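You operate a simulated robot arm through the tools that you are given. There is no shell and no other tool.

You are at the controls of a simulated robot arm. One attempt, no reset.

JOB
Put things in order on the door end of the plank table. At the end: the white pot is in the beige small crate; the black sink plug stands where the white pot stood; the brown long clay lump from the door end of the plank table stands where the brown round brush stood; the brown round brush from the door end of the plank table stands where the black sink plug stood; whatever was shut is shut again. Leave all else as you found it, and nothing knocked over.

The check looks at the end state, three seconds after you hand in, the way a careful person would. Anything else that was tipped, shoved, dropped, spilled or broken makes it a failure.

ROBOT AND FRAMES
A 7-joint arm with a two-finger parallel gripper, fixed in place. Base frame: the origin is at the foot of the arm, x ahead of it, y to its left, z up; the work surface is at about z = 0. Lengths are in m, angles in degrees, forces in N, time in s.
With the tool pointing down near the work surface it reaches from about 0.24 to 0.62 m from the base axis. Its first joint turns from -66.0 to 66.0 degrees. Payload 2.6 kg.
Tool frame: the origin (TCP) lies between the finger pads and is the grasp point; the fingertips stand 0.03 m ahead of it; z points along the fingers, y is the line along which they close. The gripper opens to 0.094 m. The fingers are 0.028 m wide and 0.01 m thick; the gripper's body (0.05 by 0.096 m) begins 0.055 m behind the TCP.
Orientation is that of the tool frame in the base frame, as [roll, pitch, yaw] about the fixed x, y, z axes, in that order (R = Rz(yaw) Ry(pitch) Rx(roll)). With the fingers straight down and closing along the base's y, the tool's x points along the base's -x, its y along +y and its z along -z.

CONTROLS
- The arm moves only by the tool apply_moves. Its argument "motion" is a list of rows, each an object of numbers (a shift or turn left out is 0, a gripper value left out holds the last): "ax", "ay", "az": the turn, a rotation vector about the base's x, y, z in degrees; "x", "y", "z": the shift along the base's x, y, z in m; "claw": the closure, from 0 (fully open) to 1 (shut). In form: [{"ax": .., "ay": .., "az": .., "x": .., "y": .., "z": .., "claw": ..}, ...]. A call has 1 to 20 rows; each row shifts and turns the commanded pose from where the row before left it. A row lasts 0.2 s, in which the tool goes at most 0.05 m and 8.6 degrees; a call with a longer step from one row to the next is refused whole, and so is a gripper value outside its range. A pose out of reach is approached as far as the arm can. The call stops where the force on the tool passes 40 N (or 10 N more than at its start, if that is more) or the arm is blocked; 0.2 s more then pass. Each finger travels about 0.072 m/s and halts on what it meets, pressing with about 43 N; the grip force reading is that of the motor and also rises with nothing between the fingers. The clock runs only during rows and for 0.2 s after the last one: add rows that do not move to give the fingers time. It gives the time, the measured TCP pose, the force on the tool (base axes), the opening and the grip force at its end, in the units of the frame above (readings bear some noise), with the torque about the TCP (base axes, N m) and any sound that the robot's microphone picked up, and new pictures: "views" is both (left out), scene, wrist or none.
- Cameras (640 x 400 px; columns grow to the right, rows downward): "scene" is fixed at [0.0338, 0.4371, 0.555]; the picture's right is [-0.76, -0.65, 0.00], its down [-0.42, 0.50, -0.76] and it looks along [0.49, -0.58, -0.65] (base axes); focal length 280 px, centre (320, 200). "wrist" rides on the gripper at [0.076, 0.014, -0.102] in the tool frame; the picture's right is [-0.18, 0.98, 0.00], its down [-0.75, -0.14, -0.64] and it looks along [-0.63, -0.12, 0.77] (tool axes); focal length 243 px, centre (320, 200). There is no depth. A picture from a camera that has moved, and an enlarged one, comes with that camera's place and axes in the base frame and with its lens.
- enlarge(camera, box): a new picture of the part [left, top, right, bottom] of that camera's present view, enlarged. It takes no simulated time.
- hand_in(): hands the job in; it is judged then, once.

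Nothing tells you positions but the pictures and the camera data. Unless the task says otherwise, let go and move clear before handing in.

The tools are called after "Emit:" by a JSON object that holds its "name" and its "arguments". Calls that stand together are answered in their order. apply_moves: Moves the arm, as the interface text tells. Its arguments: {"type":"object","properties":{"motion":{"type":"array","items":{"type":"object","properties":{"ax":{"type":"number"},"ay":{"type":"number"},"az":{"type":"number"},"x":{"type":"number"},"y":{"type":"number"},"z":{"type":"number"},"claw":{"type":"number"}}}},"views":{"type":"string","enum":["both","scene","wrist","none"]}},"required":["motion"]} The other tools are called the same way: enlarge (camera, box) takes an enlarged picture of a part of a camera's view; hand_in () hands the job in.

At the start:

```text
clock: 0.0
eef_pos: [0.4025, -0.1438, 0.2965]
tcp_rot: [-180.0, 0.0, 179.9]
wrist_force: [0.3, -0.1, -1.4]
torque: [0.0, 0.01, -0.02]
gripper_width: 0.094
finger_force: 0.1
```

scene: 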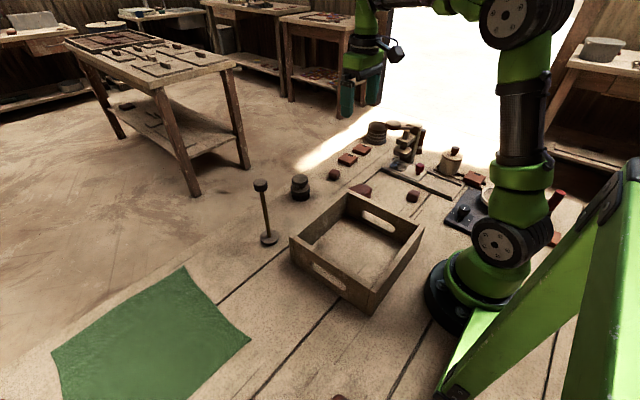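
wrist: 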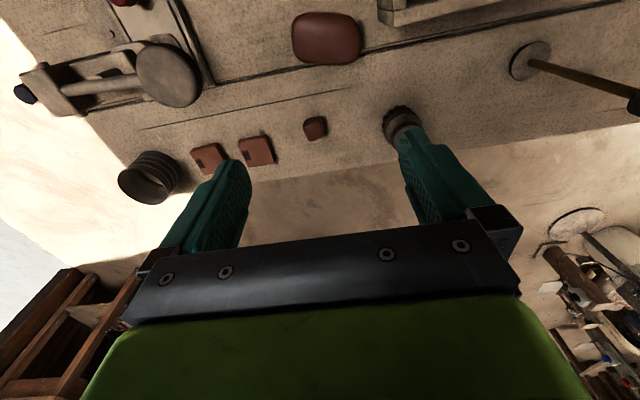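

I see a plank table with a beige crate, several small items and the arm above it; I need closer looks to identify the pot, plug, clay lump and brush. I'll enlarge parts of both views first.

Emit:
{"name": "enlarge", "arguments": {"camera": "scene", "box": [320, 110, 480, 210]}}

Emit:
{"name": "enlarge", "arguments": {"camera": "scene", "box": [400, 130, 580, 250]}}

Emit:
{"name": "enlarge", "arguments": {"camera": "scene", "box": [230, 160, 430, 320]}}

Emit:
{"name": "enlarge", "arguments": {"camera": "wrist", "box": [0, 0, 320, 200]}}

Emit:
{"name": "enlarge", "arguments": {"camera": "wrist", "box": [280, 0, 640, 225]}}

```text
4.00 times, centred on (400, 160) of scene
camera zoom: at [0.0338, 0.4371, 0.555], right [-0.76, -0.65, 0.0], down [-0.42, 0.5, -0.76], along [0.49, -0.58, -0.65], focal length 1122 px, centre (0, 360)
```

zoom: 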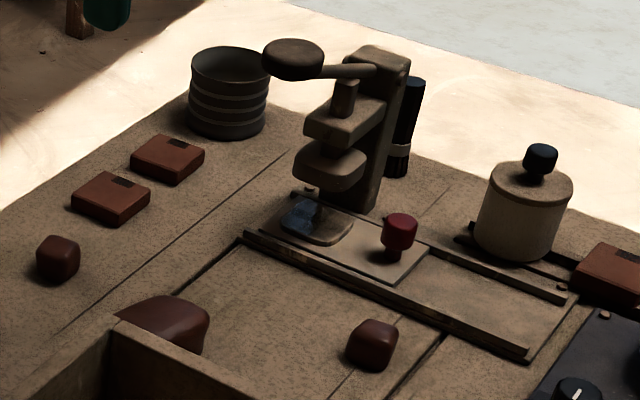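

```text
3.33 times, centred on (490, 190) of scene
camera zoom: at [0.0338, 0.4371, 0.555], right [-0.76, -0.65, 0.0], down [-0.42, 0.5, -0.76], along [0.49, -0.58, -0.65], focal length 935 px, centre (-247, 233)
```

zoom: 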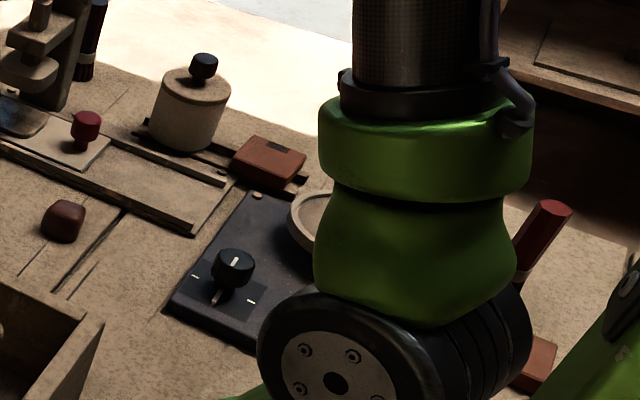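

```text
2.50 times, centred on (330, 240) of scene
camera zoom: at [0.0338, 0.4371, 0.555], right [-0.76, -0.65, 0.0], down [-0.42, 0.5, -0.76], along [0.49, -0.58, -0.65], focal length 701 px, centre (295, 100)
```

zoom: 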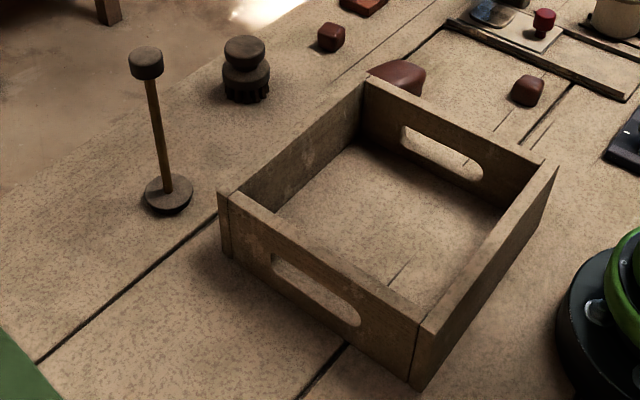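

```text
2.00 times, centred on (160, 100) of wrist
camera zoom: at [0.3264, -0.1286, 0.399], right [0.18, 0.98, 0.0], down [0.75, -0.14, 0.64], along [0.63, -0.12, -0.77], focal length 485 px, centre (640, 400)
```

zoom: 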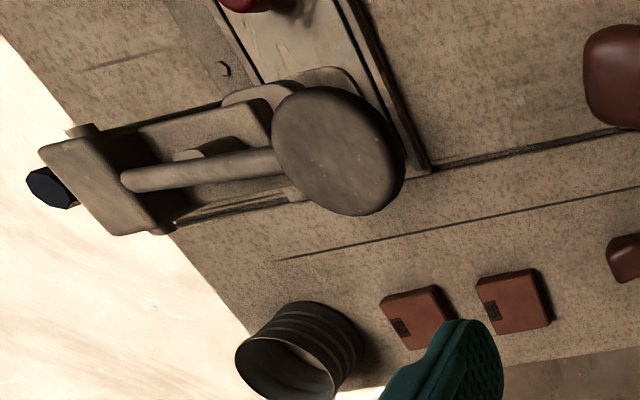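

```text
1.78 times, centred on (460, 112) of wrist
camera zoom: at [0.3264, -0.1286, 0.399], right [0.18, 0.98, 0.0], down [0.75, -0.14, 0.64], along [0.63, -0.12, -0.77], focal length 431 px, centre (71, 356)
```

zoom: 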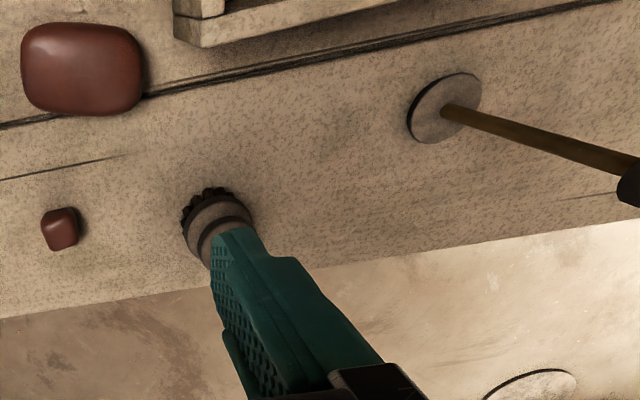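

I see the crate at the middle, a brush with a bristle base near (0.51,-0.04), a press, a slide with a red knob, and the white pot near (0.21,-0.47). I cannot yet identify the sink plug, so I'll swing the wrist camera to look toward the -y side.

Emit:
{"name": "apply_moves", "arguments": {"motion": [{"az": -8.2, "x": -0.0136, "y": -0.005, "z": 0.005}, {"az": -8.2, "x": -0.0136, "y": -0.005, "z": 0.005}, {"az": -8.2, "x": -0.0136, "y": -0.005, "z": 0.005}, {"az": -8.2, "x": -0.0136, "y": -0.005, "z": 0.005}, {"az": -8.2, "x": -0.0136, "y": -0.005, "z": 0.005}, {"az": -8.2, "x": -0.0136, "y": -0.005, "z": 0.005}, {"az": -8.2, "x": -0.0136, "y": -0.005, "z": 0.005}, {"az": -8.2, "x": -0.0136, "y": -0.005, "z": 0.005}, {"az": -8.2, "x": -0.0136, "y": -0.005, "z": 0.005}, {"az": -8.2, "x": -0.0136, "y": -0.005, "z": 0.005}, {"az": -8.2, "x": -0.0136, "y": -0.005, "z": 0.005}], "views": "both"}}

```text
clock: 2.4
eef_pos: [0.2504, -0.1999, 0.3497]
tcp_rot: [180.0, 0.0, 89.5]
wrist_force: [0.5, 0.9, 0.7]
torque: [-0.04, -0.01, -0.04]
gripper_width: 0.094
finger_force: 0.1
camera wrist: at [0.2658, -0.1238, 0.4526], right [0.98, -0.19, 0.0], down [-0.15, -0.75, 0.64], along [-0.12, -0.63, -0.77], focal length 243 px, centre (320, 200)
```

scene: 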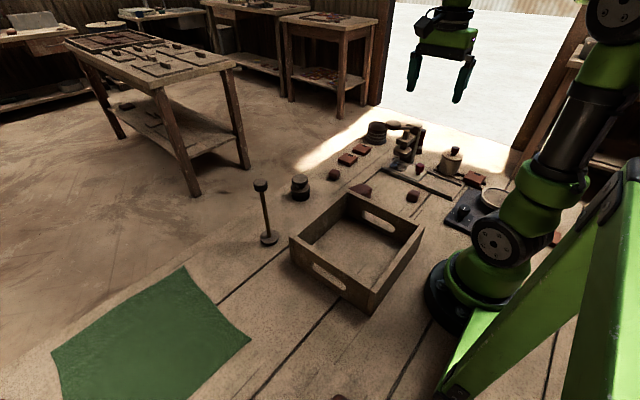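
wrist: 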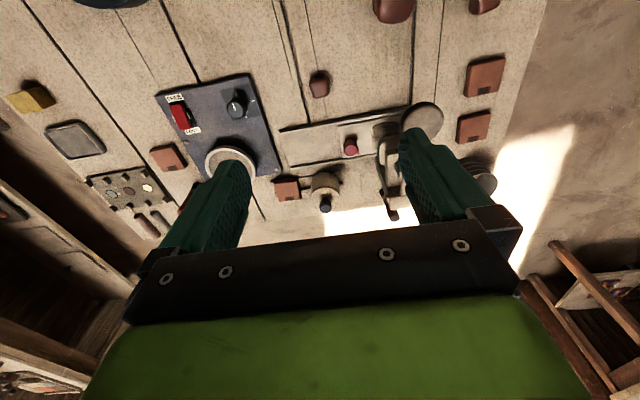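

Emit:
{"name": "enlarge", "arguments": {"camera": "wrist", "box": [240, 60, 440, 220]}}

Emit:
{"name": "enlarge", "arguments": {"camera": "wrist", "box": [0, 50, 280, 230]}}

Emit:
{"name": "enlarge", "arguments": {"camera": "scene", "box": [340, 100, 540, 225]}}

Emit:
{"name": "enlarge", "arguments": {"camera": "scene", "box": [40, 10, 260, 150]}}

```text
2.50 times, centred on (340, 140) of wrist
camera zoom: at [0.2658, -0.1238, 0.4526], right [0.98, -0.19, 0.0], down [-0.15, -0.75, 0.64], along [-0.12, -0.63, -0.77], focal length 606 px, centre (270, 350)
```

zoom: 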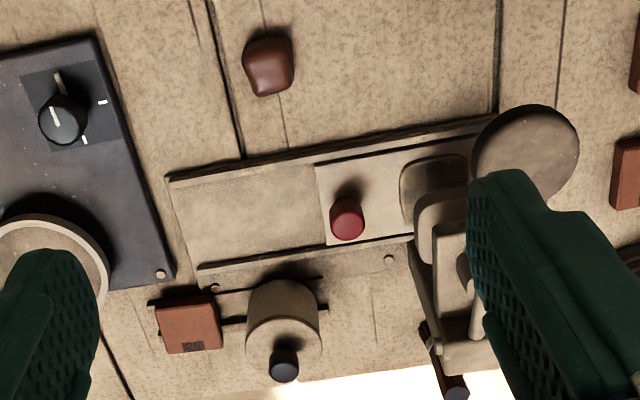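

```text
2.22 times, centred on (140, 140) of wrist
camera zoom: at [0.2658, -0.1238, 0.4526], right [0.98, -0.19, 0.0], down [-0.15, -0.75, 0.64], along [-0.12, -0.63, -0.77], focal length 539 px, centre (720, 333)
```

zoom: 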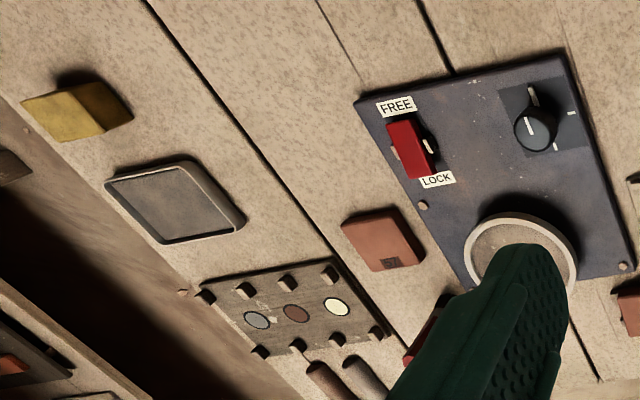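

```text
3.20 times, centred on (440, 162) of scene
camera zoom: at [0.0338, 0.4371, 0.555], right [-0.76, -0.65, 0.0], down [-0.42, 0.5, -0.76], along [0.49, -0.58, -0.65], focal length 897 px, centre (-64, 320)
```

zoom: 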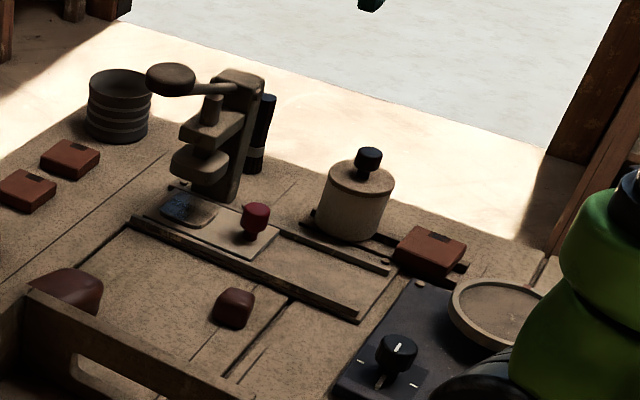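

```text
2.86 times, centred on (150, 80) of scene
camera zoom: at [0.0338, 0.4371, 0.555], right [-0.76, -0.65, 0.0], down [-0.42, 0.5, -0.76], along [0.49, -0.58, -0.65], focal length 801 px, centre (806, 543)
```

zoom: 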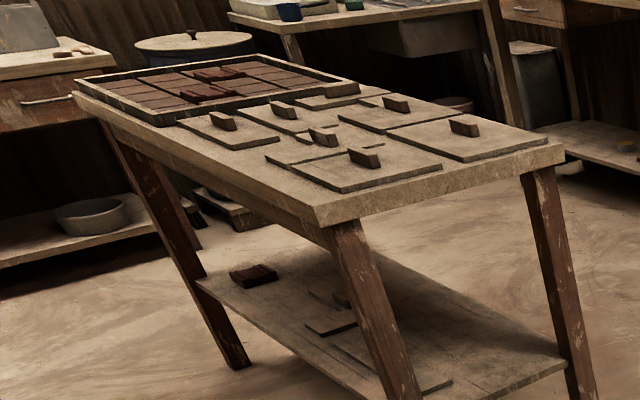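

I see the press, slide tray, white lidded pot, a black panel with a FREE/LOCK switch and dial, and other small pieces on the -y side. Next I'll look at the tall thing with the disc foot and the +y side.

Emit:
{"name": "apply_moves", "arguments": {"motion": [{"az": 8.2, "y": 0.027}, {"az": 8.2, "y": 0.027}, {"az": 8.2, "y": 0.027}, {"az": 8.2, "y": 0.027}, {"az": 8.2, "y": 0.027}, {"az": 8.2, "y": 0.027}, {"az": 8.2, "y": 0.027}, {"az": 8.2, "y": 0.027}, {"az": 8.2, "y": 0.027}, {"az": 8.2, "y": 0.027}, {"az": 8.2, "y": 0.027}], "views": "both"}}

```text
clock: 4.8
eef_pos: [0.2527, 0.0984, 0.3505]
tcp_rot: [-180.0, 0.0, -179.8]
wrist_force: [-0.4, -0.6, 0.1]
torque: [0.02, -0.01, 0.03]
gripper_width: 0.0941
finger_force: 0.1
camera wrist: at [0.1776, 0.1132, 0.4533], right [0.18, 0.98, 0.0], down [0.75, -0.14, 0.64], along [0.63, -0.12, -0.77], focal length 243 px, centre (320, 200)
```

scene: 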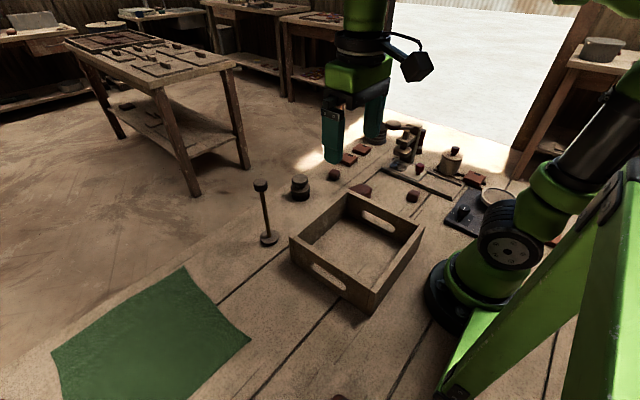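
wrist: 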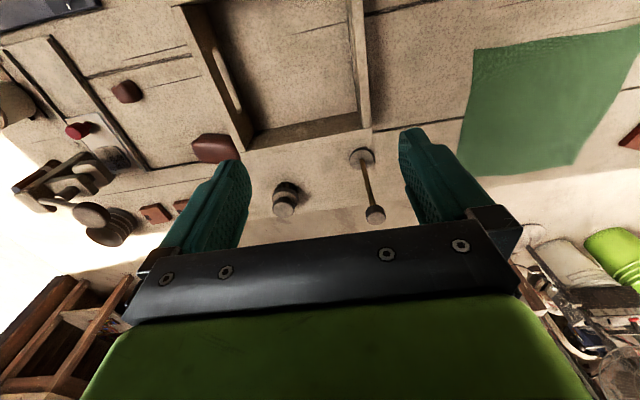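

Emit:
{"name": "enlarge", "arguments": {"camera": "wrist", "box": [250, 120, 410, 230]}}

Emit:
{"name": "enlarge", "arguments": {"camera": "wrist", "box": [0, 60, 250, 250]}}

Emit:
{"name": "enlarge", "arguments": {"camera": "scene", "box": [240, 160, 340, 260]}}

Emit:
{"name": "enlarge", "arguments": {"camera": "scene", "box": [370, 110, 470, 200]}}

```text
3.64 times, centred on (330, 175) of wrist
camera zoom: at [0.1776, 0.1132, 0.4533], right [0.18, 0.98, 0.0], down [0.75, -0.14, 0.64], along [0.63, -0.12, -0.77], focal length 882 px, centre (284, 291)
```

zoom: 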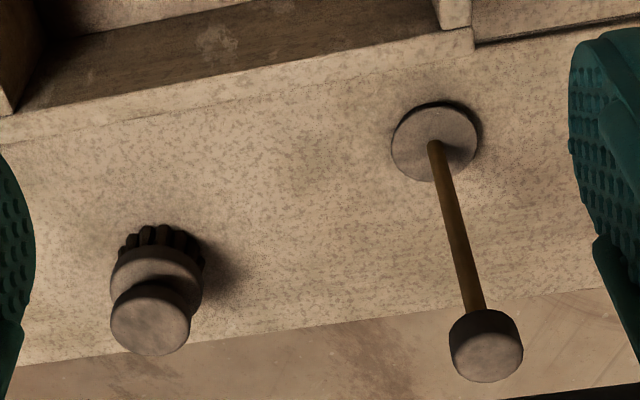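

```text
2.11 times, centred on (125, 155) of wrist
camera zoom: at [0.1776, 0.1132, 0.4533], right [0.18, 0.98, 0.0], down [0.75, -0.14, 0.64], along [0.63, -0.12, -0.77], focal length 511 px, centre (730, 295)
```

zoom: 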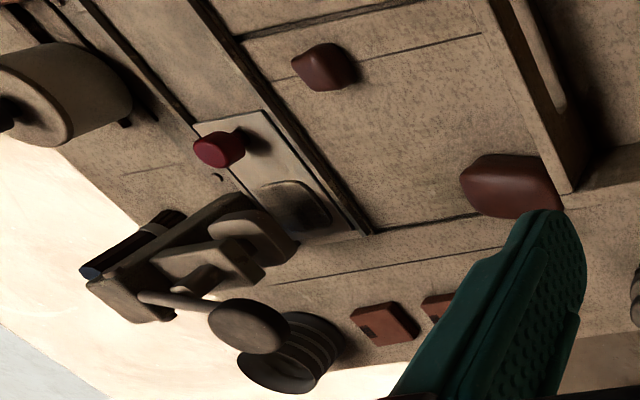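

```text
4.00 times, centred on (290, 210) of scene
camera zoom: at [0.0338, 0.4371, 0.555], right [-0.76, -0.65, 0.0], down [-0.42, 0.5, -0.76], along [0.49, -0.58, -0.65], focal length 1122 px, centre (440, 160)
```

zoom: 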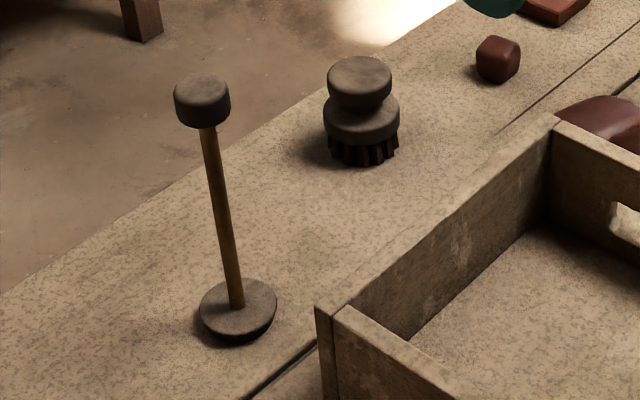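

```text
4.44 times, centred on (420, 155) of scene
camera zoom: at [0.0338, 0.4371, 0.555], right [-0.76, -0.65, 0.0], down [-0.42, 0.5, -0.76], along [0.49, -0.58, -0.65], focal length 1246 px, centre (-124, 400)
```

zoom: 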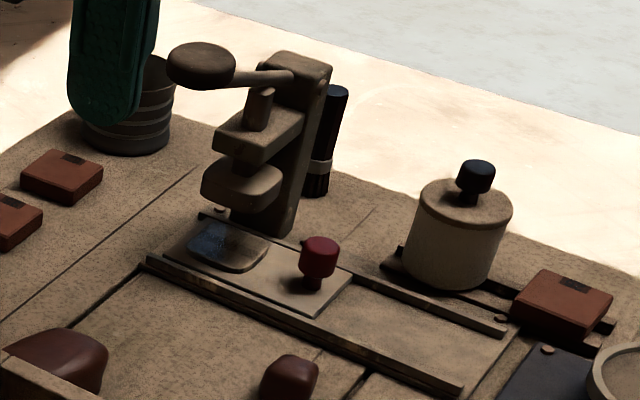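

I see the brush at about (0.51,-0.04) and a tall post-like thing near (0.45,0.15); the sink plug is still unidentified. I'll look toward the +y side next.

Emit:
{"name": "apply_moves", "arguments": {"motion": [{"az": 8.2, "x": 0.005, "y": 0.005}, {"az": 8.2, "x": 0.005, "y": 0.005}, {"az": 8.2, "x": 0.005, "y": 0.005}, {"az": 8.2, "x": 0.005, "y": 0.005}, {"az": 8.2, "x": 0.005, "y": 0.005}, {"az": 8.2, "x": 0.005, "y": 0.005}, {"az": 8.2, "x": 0.005, "y": 0.005}, {"az": 8.2, "x": 0.005, "y": 0.005}, {"az": 8.2, "x": 0.005, "y": 0.005}, {"az": 8.2, "x": 0.005, "y": 0.005}, {"az": 8.2, "x": 0.005, "y": 0.005}], "views": "wrist"}}

```text
clock: 7.2
eef_pos: [0.3074, 0.1541, 0.3526]
tcp_rot: [180.0, 0.0, -89.6]
wrist_force: [-0.2, 0.0, 0.2]
torque: [0.02, 0.03, 0.01]
gripper_width: 0.0941
finger_force: 0.1
camera wrist: at [0.2941, 0.0781, 0.4554], right [-0.98, 0.18, 0.0], down [0.14, 0.75, 0.64], along [0.11, 0.63, -0.77], focal length 243 px, centre (320, 200)
```

wrist: 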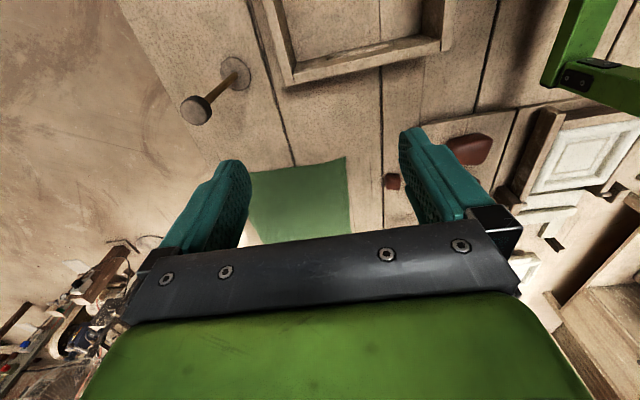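

Emit:
{"name": "enlarge", "arguments": {"camera": "wrist", "box": [340, 90, 560, 230]}}

Emit:
{"name": "enlarge", "arguments": {"camera": "scene", "box": [200, 240, 480, 400]}}

Emit:
{"name": "enlarge", "arguments": {"camera": "scene", "box": [320, 110, 480, 210]}}

```text
2.86 times, centred on (450, 160) of wrist
camera zoom: at [0.2941, 0.0781, 0.4554], right [-0.98, 0.18, 0.0], down [0.14, 0.75, 0.64], along [0.11, 0.63, -0.77], focal length 693 px, centre (-51, 314)
```

zoom: 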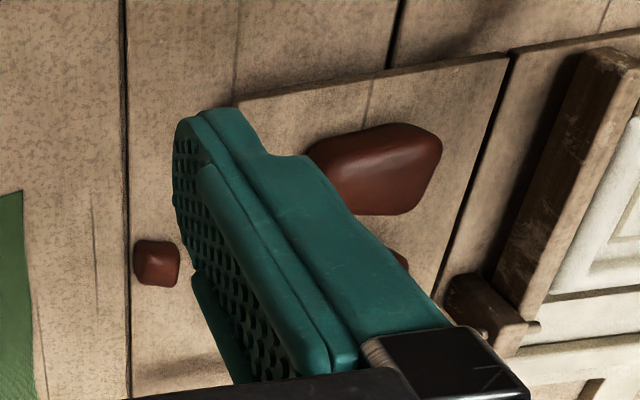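

```text
2.29 times, centred on (340, 320) of scene
camera zoom: at [0.0338, 0.4371, 0.555], right [-0.76, -0.65, 0.0], down [-0.42, 0.5, -0.76], along [0.49, -0.58, -0.65], focal length 641 px, centre (274, -74)
```

zoom: 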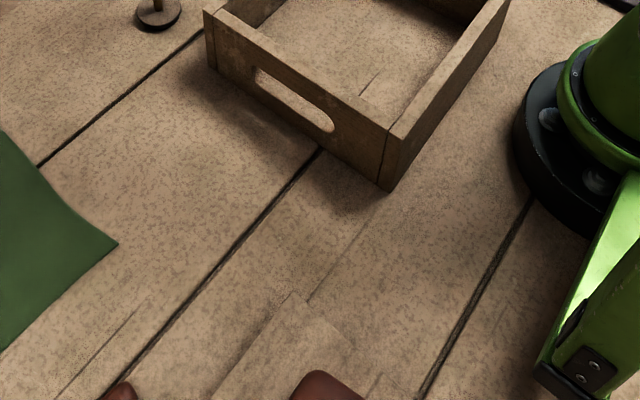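

```text
4.00 times, centred on (400, 160) of scene
camera zoom: at [0.0338, 0.4371, 0.555], right [-0.76, -0.65, 0.0], down [-0.42, 0.5, -0.76], along [0.49, -0.58, -0.65], focal length 1122 px, centre (0, 360)
```

zoom: 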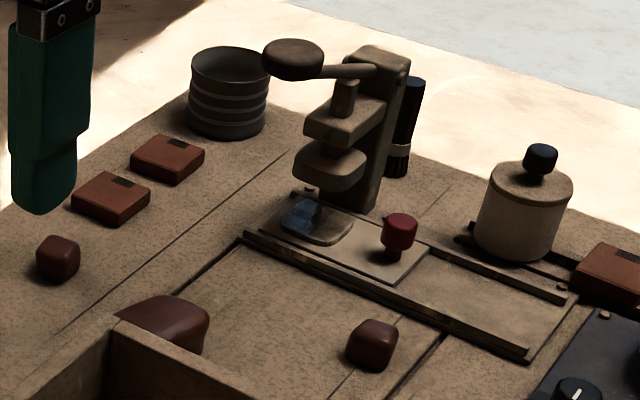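

The +y end holds similar brown lumps and a green cloth, so the door end is the -y end by the bright opening. I'll swing back to get close views of the door end from above.

Emit:
{"name": "apply_moves", "arguments": {"motion": [{"az": -8.2, "x": 0.002, "y": -0.025}, {"az": -8.2, "x": 0.002, "y": -0.025}, {"az": -8.2, "x": 0.002, "y": -0.025}, {"az": -8.2, "x": 0.002, "y": -0.025}, {"az": -8.2, "x": 0.002, "y": -0.025}, {"az": -8.2, "x": 0.002, "y": -0.025}, {"az": -8.2, "x": 0.002, "y": -0.025}, {"az": -8.2, "x": 0.002, "y": -0.025}, {"az": -8.2, "x": 0.002, "y": -0.025}, {"az": -8.2, "x": 0.002, "y": -0.025}, {"az": -8.2, "x": 0.002, "y": -0.025}], "views": "wrist"}}

Emit:
{"name": "apply_moves", "arguments": {"motion": [{"az": -8.2, "x": -0.008, "y": -0.022}, {"az": -8.2, "x": -0.008, "y": -0.022}, {"az": -8.2, "x": -0.008, "y": -0.022}, {"az": -8.2, "x": -0.008, "y": -0.022}, {"az": -8.2, "x": -0.008, "y": -0.022}, {"az": -8.2, "x": -0.008, "y": -0.022}, {"az": -8.2, "x": -0.008, "y": -0.022}, {"az": -8.2, "x": -0.008, "y": -0.022}, {"az": -8.2, "x": -0.008, "y": -0.022}, {"az": -8.2, "x": -0.008, "y": -0.022}, {"az": -8.2, "x": -0.008, "y": -0.022}], "views": "both"}}

```text
clock: 9.6
eef_pos: [0.329, -0.122, 0.3532]
tcp_rot: [-180.0, 0.1, 179.8]
wrist_force: [0.2, -0.9, -0.5]
torque: [-0.01, 0.0, 0.0]
gripper_width: 0.0938
finger_force: 0.1
camera wrist: at [0.2538, -0.1066, 0.4559], right [0.19, 0.98, 0.0], down [0.75, -0.14, 0.64], along [0.63, -0.12, -0.77], focal length 243 px, centre (320, 200)
```

wrist: 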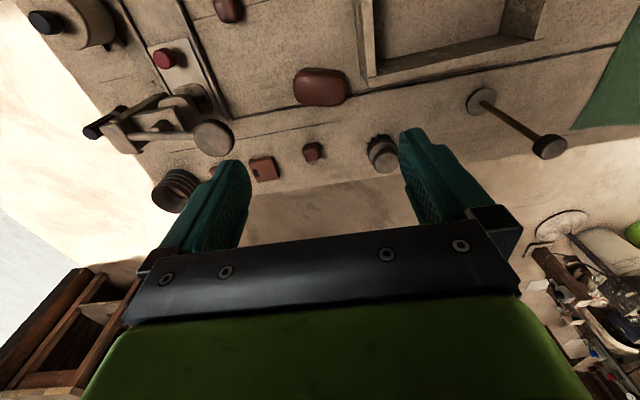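

```text
clock: 12.0
eef_pos: [0.2437, -0.3618, 0.3503]
tcp_rot: [179.9, 0.0, 89.8]
wrist_force: [-0.2, -0.6, 0.5]
torque: [-0.05, -0.02, -0.01]
gripper_width: 0.0939
finger_force: 0.1
camera wrist: at [0.2589, -0.2846, 0.4528], right [0.98, -0.19, 0.0], down [-0.15, -0.75, 0.64], along [-0.12, -0.63, -0.77], focal length 243 px, centre (320, 200)
```

scene: 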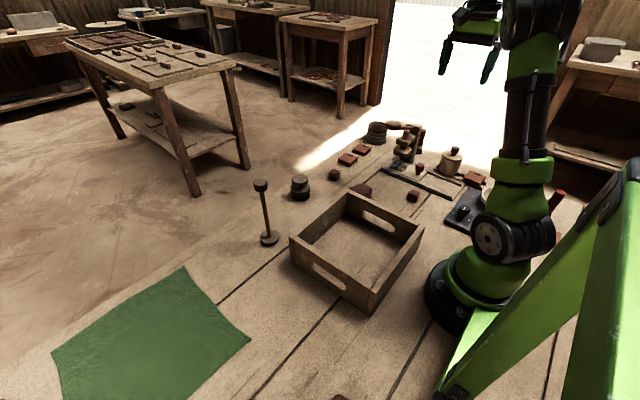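
wrist: 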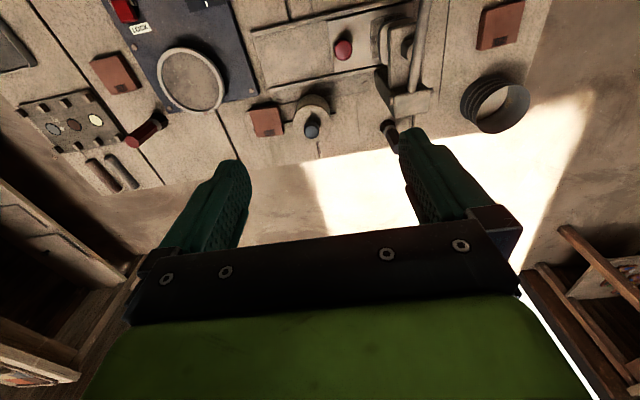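

Emit:
{"name": "enlarge", "arguments": {"camera": "wrist", "box": [240, 0, 440, 160]}}

Emit:
{"name": "enlarge", "arguments": {"camera": "wrist", "box": [0, 0, 260, 200]}}

Emit:
{"name": "enlarge", "arguments": {"camera": "wrist", "box": [420, 0, 560, 140]}}

```text
2.50 times, centred on (340, 80) of wrist
camera zoom: at [0.2589, -0.2846, 0.4528], right [0.98, -0.19, 0.0], down [-0.15, -0.75, 0.64], along [-0.12, -0.63, -0.77], focal length 606 px, centre (270, 500)
```

zoom: 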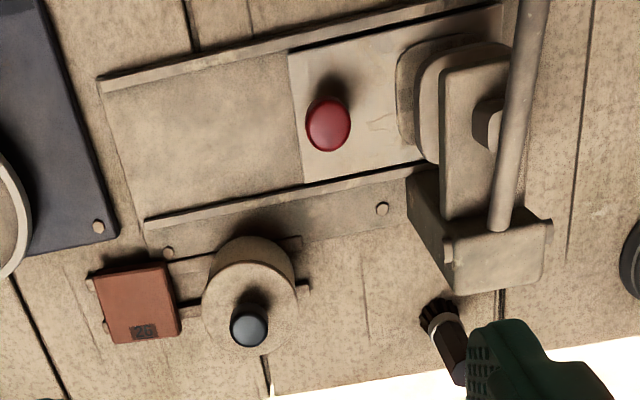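

```text
2.00 times, centred on (130, 100) of wrist
camera zoom: at [0.2589, -0.2846, 0.4528], right [0.98, -0.19, 0.0], down [-0.15, -0.75, 0.64], along [-0.12, -0.63, -0.77], focal length 485 px, centre (700, 400)
```

zoom: 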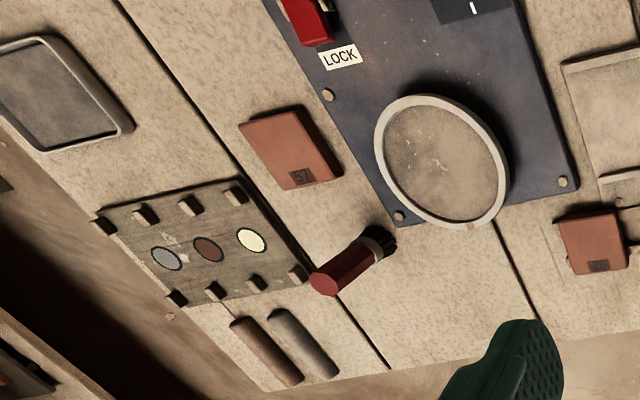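

```text
2.86 times, centred on (490, 70) of wrist
camera zoom: at [0.2589, -0.2846, 0.4528], right [0.98, -0.19, 0.0], down [-0.15, -0.75, 0.64], along [-0.12, -0.63, -0.77], focal length 693 px, centre (-166, 571)
```

zoom: 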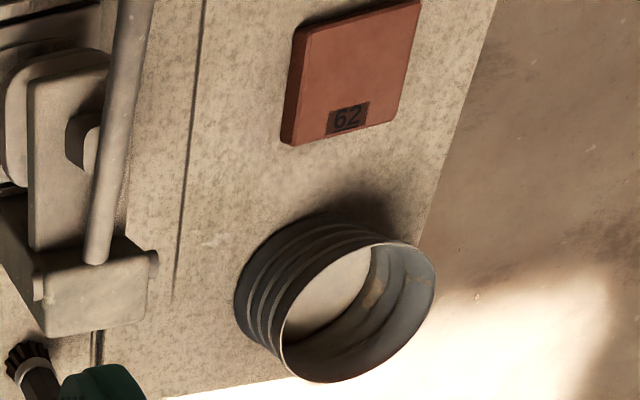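

I see brushes standing on their bristles, numbered bricks, the white lidded pot beside a rack, and a slide with red knob that may be a lid with a shiny window beneath the press. I'll look at the slide and press from the -x side.

Emit:
{"name": "apply_moves", "arguments": {"motion": [{"az": 8.2, "x": -0.004, "y": -0.001, "z": -0.005}, {"az": 8.2, "x": -0.004, "y": -0.001, "z": -0.005}, {"az": 8.2, "x": -0.004, "y": -0.001, "z": -0.005}, {"az": 8.2, "x": -0.004, "y": -0.001, "z": -0.005}, {"az": 8.2, "x": -0.004, "y": -0.001, "z": -0.005}, {"az": 8.2, "x": -0.004, "y": -0.001, "z": -0.005}, {"az": 8.2, "x": -0.004, "y": -0.001, "z": -0.005}, {"az": 8.2, "x": -0.004, "y": -0.001, "z": -0.005}, {"az": 8.2, "x": -0.004, "y": -0.001, "z": -0.005}, {"az": 8.2, "x": -0.004, "y": -0.001, "z": -0.005}, {"az": 8.2, "x": -0.004, "y": -0.001, "z": -0.005}], "views": "both"}}

Emit:
{"name": "enlarge", "arguments": {"camera": "wrist", "box": [240, 20, 420, 240]}}

Emit:
{"name": "enlarge", "arguments": {"camera": "wrist", "box": [160, 0, 480, 200]}}

```text
clock: 14.4
eef_pos: [0.1965, -0.3747, 0.2983]
tcp_rot: [179.9, -0.1, -179.9]
wrist_force: [0.2, -0.3, 0.1]
torque: [0.01, 0.0, 0.01]
gripper_width: 0.0941
finger_force: 0.0
camera wrist: at [0.1211, -0.3589, 0.3999], right [0.18, 0.98, 0.0], down [0.75, -0.14, 0.64], along [0.63, -0.12, -0.77], focal length 243 px, centre (320, 200)
```

scene: 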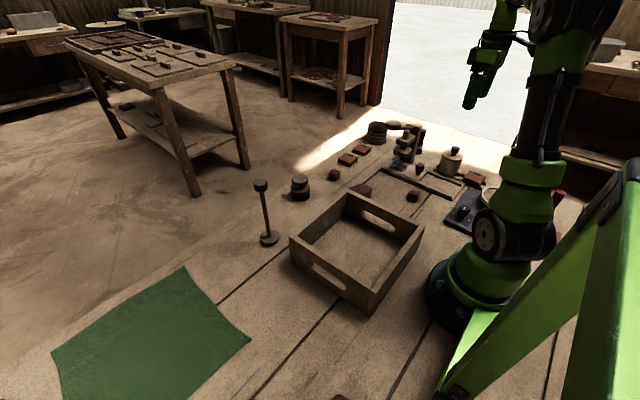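
wrist: 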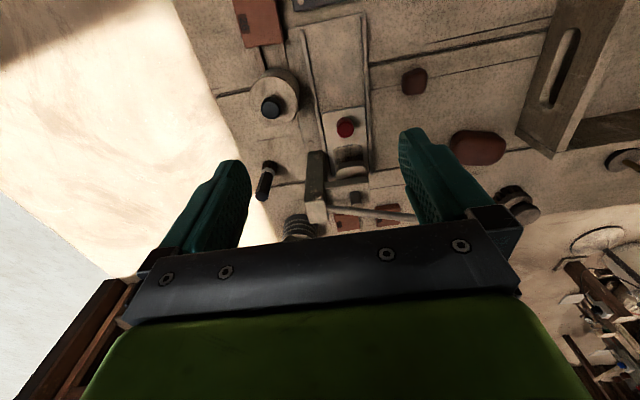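

```text
1.82 times, centred on (330, 130) of wrist
camera zoom: at [0.1211, -0.3589, 0.3999], right [0.18, 0.98, 0.0], down [0.75, -0.14, 0.64], along [0.63, -0.12, -0.77], focal length 441 px, centre (302, 327)
```

zoom: 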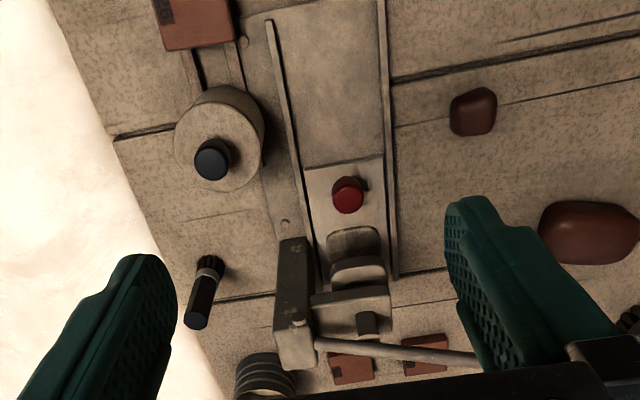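

```text
2.00 times, centred on (320, 100) of wrist
camera zoom: at [0.1211, -0.3589, 0.3999], right [0.18, 0.98, 0.0], down [0.75, -0.14, 0.64], along [0.63, -0.12, -0.77], focal length 485 px, centre (320, 400)
```

zoom: 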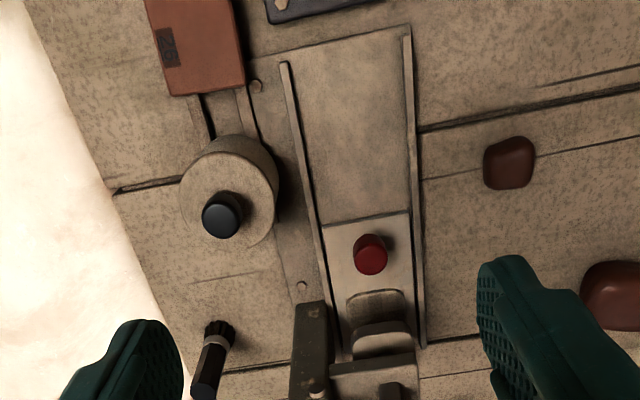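

Emit:
{"name": "enlarge", "arguments": {"camera": "wrist", "box": [310, 100, 390, 180]}}

Emit:
{"name": "enlarge", "arguments": {"camera": "wrist", "box": [230, 40, 330, 130]}}

Emit:
{"name": "enlarge", "arguments": {"camera": "scene", "box": [385, 115, 435, 190]}}

Emit:
{"name": "enlarge", "arguments": {"camera": "scene", "box": [430, 135, 500, 235]}}

```text
5.00 times, centred on (350, 140) of wrist
camera zoom: at [0.1211, -0.3589, 0.3999], right [0.18, 0.98, 0.0], down [0.75, -0.14, 0.64], along [0.63, -0.12, -0.77], focal length 1213 px, centre (170, 500)
```

zoom: 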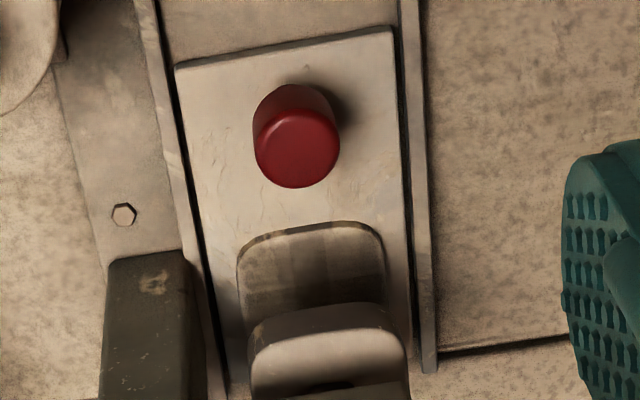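

```text
4.44 times, centred on (280, 85) of wrist
camera zoom: at [0.1211, -0.3589, 0.3999], right [0.18, 0.98, 0.0], down [0.75, -0.14, 0.64], along [0.63, -0.12, -0.77], focal length 1078 px, centre (498, 711)
```

zoom: 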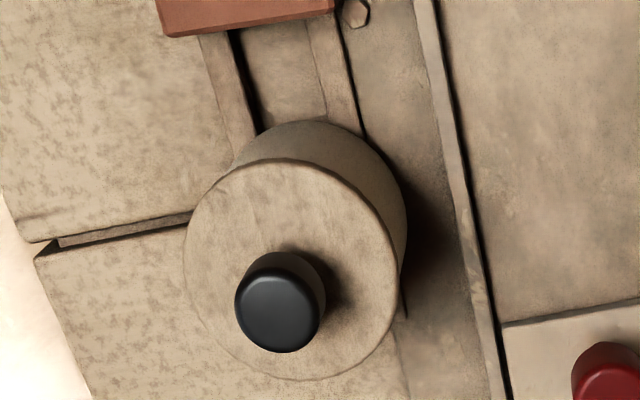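

```text
5.33 times, centred on (410, 152) of scene
camera zoom: at [0.0338, 0.4371, 0.555], right [-0.76, -0.65, 0.0], down [-0.42, 0.5, -0.76], along [0.49, -0.58, -0.65], focal length 1496 px, centre (-160, 453)
```

zoom: 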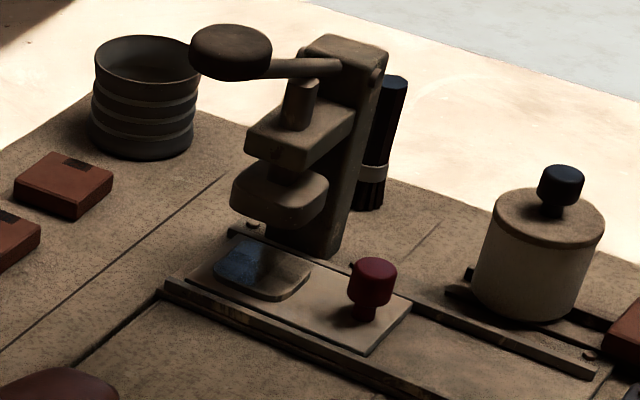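

```text
4.00 times, centred on (465, 185) of scene
camera zoom: at [0.0338, 0.4371, 0.555], right [-0.76, -0.65, 0.0], down [-0.42, 0.5, -0.76], along [0.49, -0.58, -0.65], focal length 1122 px, centre (-260, 260)
```

zoom: 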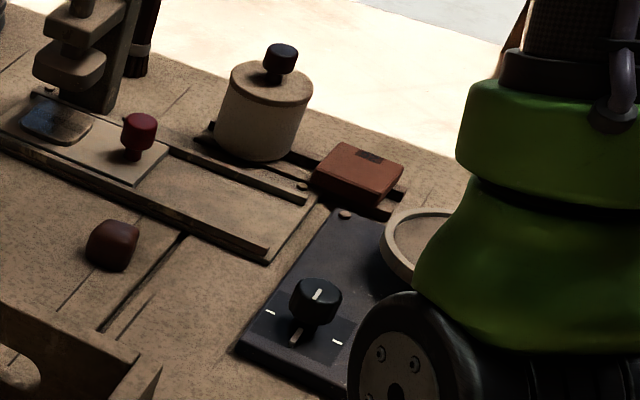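

Emit:
{"name": "enlarge", "arguments": {"camera": "wrist", "box": [325, 135, 370, 165]}}

Emit:
{"name": "enlarge", "arguments": {"camera": "scene", "box": [380, 150, 430, 185]}}

Emit:
{"name": "enlarge", "arguments": {"camera": "wrist", "box": [370, 50, 530, 180]}}

```text
13.33 times, centred on (348, 150) of wrist
camera zoom: at [0.1211, -0.3589, 0.3999], right [0.18, 0.98, 0.0], down [0.75, -0.14, 0.64], along [0.63, -0.12, -0.77], focal length 3235 px, centre (-47, 867)
```

zoom: 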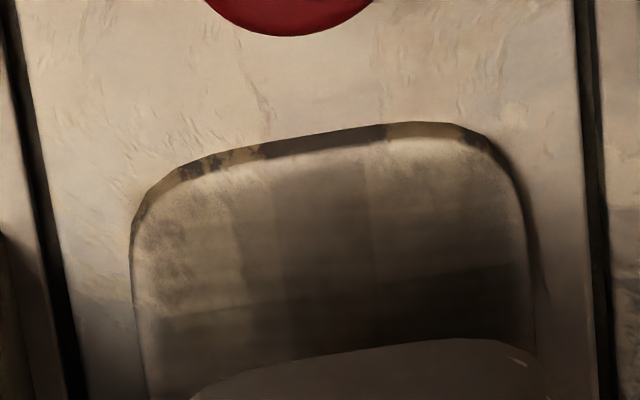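

```text
11.43 times, centred on (405, 168) of scene
camera zoom: at [0.0338, 0.4371, 0.555], right [-0.76, -0.65, 0.0], down [-0.42, 0.5, -0.76], along [0.49, -0.58, -0.65], focal length 3205 px, centre (-651, 571)
```

zoom: 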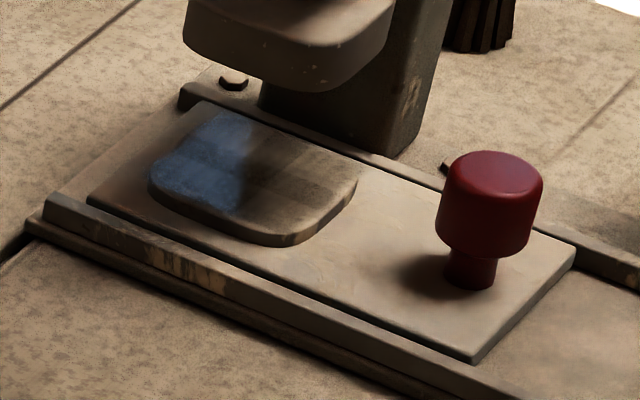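

```text
3.08 times, centred on (450, 115) of wrist
camera zoom: at [0.1211, -0.3589, 0.3999], right [0.18, 0.98, 0.0], down [0.75, -0.14, 0.64], along [0.63, -0.12, -0.77], focal length 746 px, centre (-80, 462)
```

zoom: 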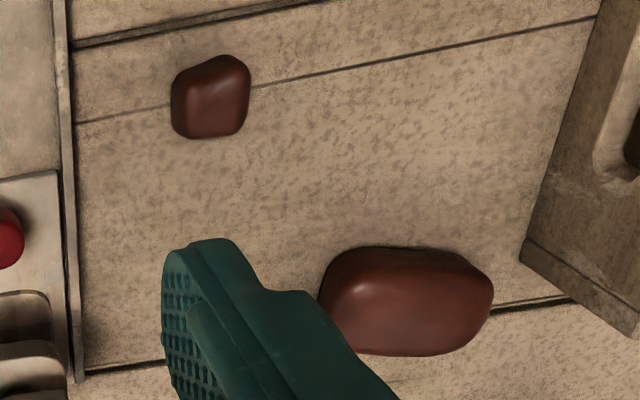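

The slide is a press carriage with a raised die, so it hides nothing; the lumps are A (large, near the crate), B and C (small). I still need the plug, so I'll rise and look down into the crate and around the robot's foot.

Emit:
{"name": "apply_moves", "arguments": {"motion": [{"x": 0.009, "y": 0.025, "z": 0.012}, {"x": 0.009, "y": 0.025, "z": 0.012}, {"x": 0.009, "y": 0.025, "z": 0.012}, {"x": 0.009, "y": 0.025, "z": 0.012}, {"x": 0.009, "y": 0.025, "z": 0.012}, {"x": 0.009, "y": 0.025, "z": 0.012}, {"x": 0.009, "y": 0.025, "z": 0.012, "ay": 6}, {"x": 0.009, "y": 0.025, "z": 0.012, "ay": 6}, {"x": 0.009, "y": 0.025, "z": 0.012, "ay": 6}, {"x": 0.009, "y": 0.025, "z": 0.012, "ay": 6}, {"x": 0.009, "y": 0.025, "z": 0.012, "ay": 6}], "views": "both"}}

```text
clock: 16.8
eef_pos: [0.289, -0.149, 0.3985]
tcp_rot: [178.6, -21.9, -179.6]
wrist_force: [-0.3, -0.6, -0.4]
torque: [0.03, 0.01, 0.01]
gripper_width: 0.0938
finger_force: 0.0
out of reach, approached as far as the arm can: row 10, 11
camera wrist: at [0.257, -0.1357, 0.5221], right [0.17, 0.98, -0.05], down [0.94, -0.15, 0.31], along [0.3, -0.1, -0.95], focal length 243 px, centre (320, 200)
```

scene: 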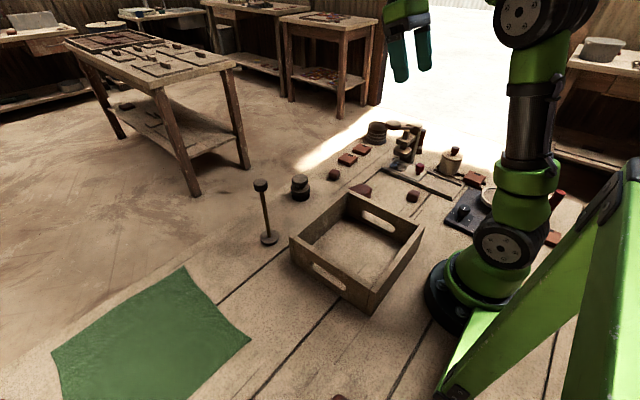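
wrist: 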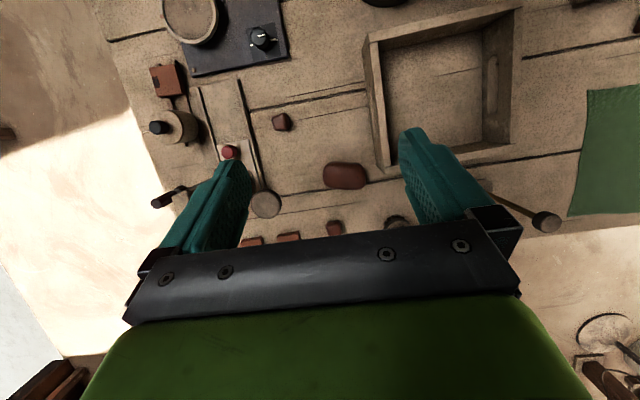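

Emit:
{"name": "enlarge", "arguments": {"camera": "wrist", "box": [480, 0, 640, 100]}}

Emit:
{"name": "enlarge", "arguments": {"camera": "wrist", "box": [100, 0, 360, 200]}}

Emit:
{"name": "enlarge", "arguments": {"camera": "wrist", "box": [240, 90, 420, 240]}}

```text
4.00 times, centred on (560, 50) of wrist
camera zoom: at [0.257, -0.1357, 0.5221], right [0.17, 0.98, -0.05], down [0.94, -0.15, 0.31], along [0.3, -0.1, -0.95], focal length 970 px, centre (-640, 800)
```

zoom: 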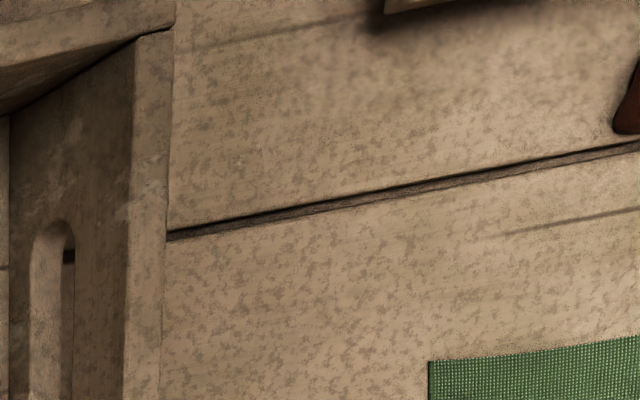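

```text
2.00 times, centred on (230, 100) of wrist
camera zoom: at [0.257, -0.1357, 0.5221], right [0.17, 0.98, -0.05], down [0.94, -0.15, 0.31], along [0.3, -0.1, -0.95], focal length 485 px, centre (500, 400)
```

zoom: 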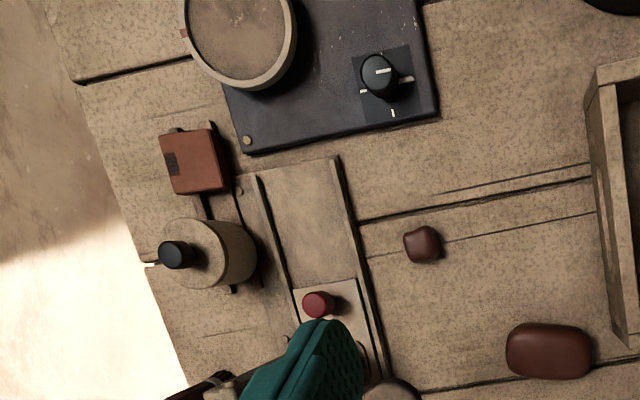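

```text
2.67 times, centred on (330, 165) of wrist
camera zoom: at [0.257, -0.1357, 0.5221], right [0.17, 0.98, -0.05], down [0.94, -0.15, 0.31], along [0.3, -0.1, -0.95], focal length 647 px, centre (293, 293)
```

zoom: 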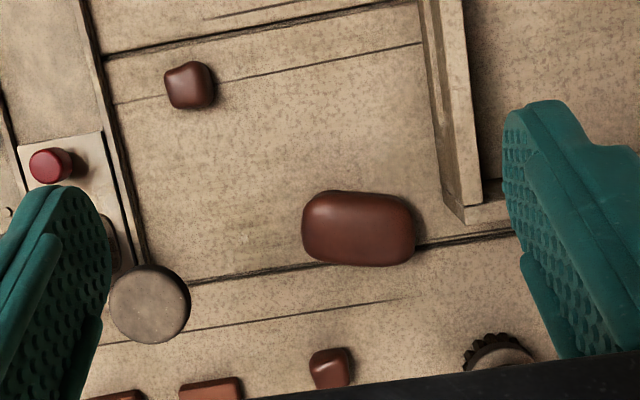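

I can see the whole door end now: A is the long lump, B and C are small lumps; the crate looks empty. I'll check the crate's hidden corner and the corner near (0.14,0.32) before deciding where the plug is.

Emit:
{"name": "apply_moves", "arguments": {"motion": [{"ay": -7.3, "z": -0.015}, {"ay": -7.3, "z": -0.015}, {"ay": -7.3, "z": -0.015}, {"az": 8.5, "x": 0.005, "y": 0.02}, {"az": 8.5, "x": 0.005, "y": 0.02}, {"az": 8.5, "x": 0.005, "y": 0.02}, {"az": 8.5, "x": 0.005, "y": 0.02}, {"az": 8.5, "x": 0.005, "y": 0.02}, {"az": 8.5, "x": 0.005, "y": 0.02}, {"az": 8.5, "x": 0.005, "y": 0.02}, {"az": 8.5, "x": 0.005, "y": 0.02}, {"az": 8.5, "x": 0.005, "y": 0.02}, {"az": 8.5, "x": 0.005, "y": 0.02}, {"az": 8.5, "x": 0.005, "y": 0.02}, {"az": 8.5, "x": 0.005, "y": 0.02}, {"az": 8.5, "x": 0.005, "y": 0.02}, {"az": 8.5, "x": 0.005, "y": 0.02}], "views": "both"}}

```text
clock: 20.4
eef_pos: [0.3569, 0.134, 0.3533]
tcp_rot: [178.9, -0.2, -60.6]
wrist_force: [-0.2, 0.4, -0.7]
torque: [0.02, 0.02, 0.02]
gripper_width: 0.0942
finger_force: 0.0
camera wrist: at [0.3839, 0.0633, 0.4566], right [-0.95, -0.32, 0.02], down [-0.24, 0.73, 0.64], along [-0.22, 0.6, -0.77], focal length 243 px, centre (320, 200)
```

scene: 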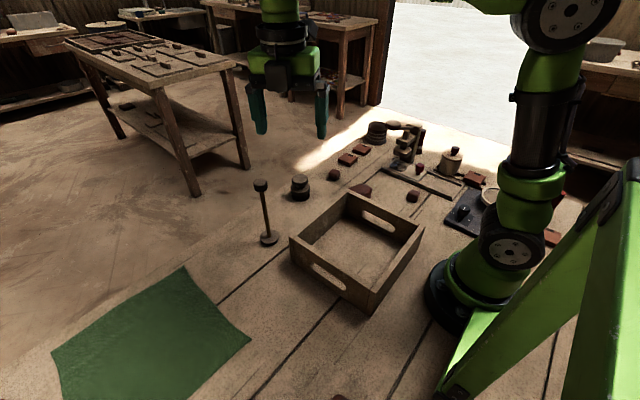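
wrist: 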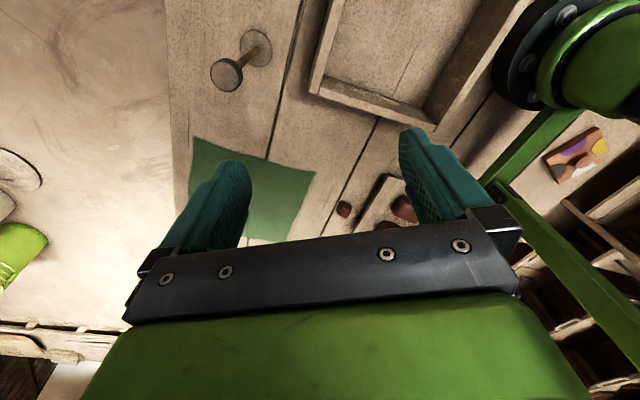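

Emit:
{"name": "enlarge", "arguments": {"camera": "wrist", "box": [300, 90, 480, 240]}}

Emit:
{"name": "enlarge", "arguments": {"camera": "wrist", "box": [200, 0, 560, 160]}}

```text
2.67 times, centred on (390, 165) of wrist
camera zoom: at [0.3839, 0.0633, 0.4566], right [-0.95, -0.32, 0.02], down [-0.24, 0.73, 0.64], along [-0.22, 0.6, -0.77], focal length 647 px, centre (133, 293)
```

zoom: 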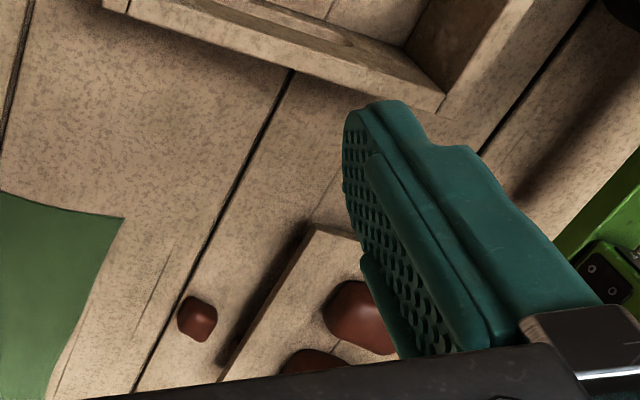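

```text
1.78 times, centred on (380, 80) of wrist
camera zoom: at [0.3839, 0.0633, 0.4566], right [-0.95, -0.32, 0.02], down [-0.24, 0.73, 0.64], along [-0.22, 0.6, -0.77], focal length 431 px, centre (213, 413)
```

zoom: 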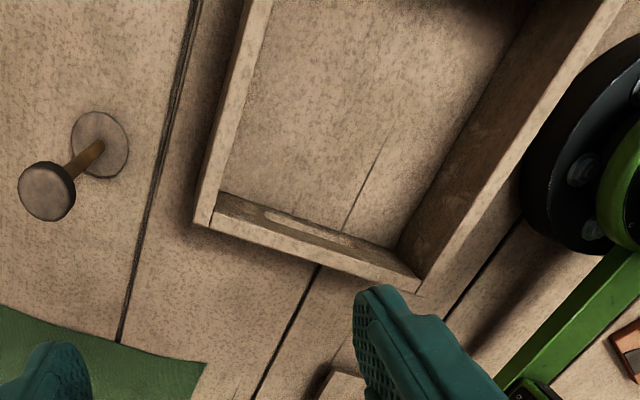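

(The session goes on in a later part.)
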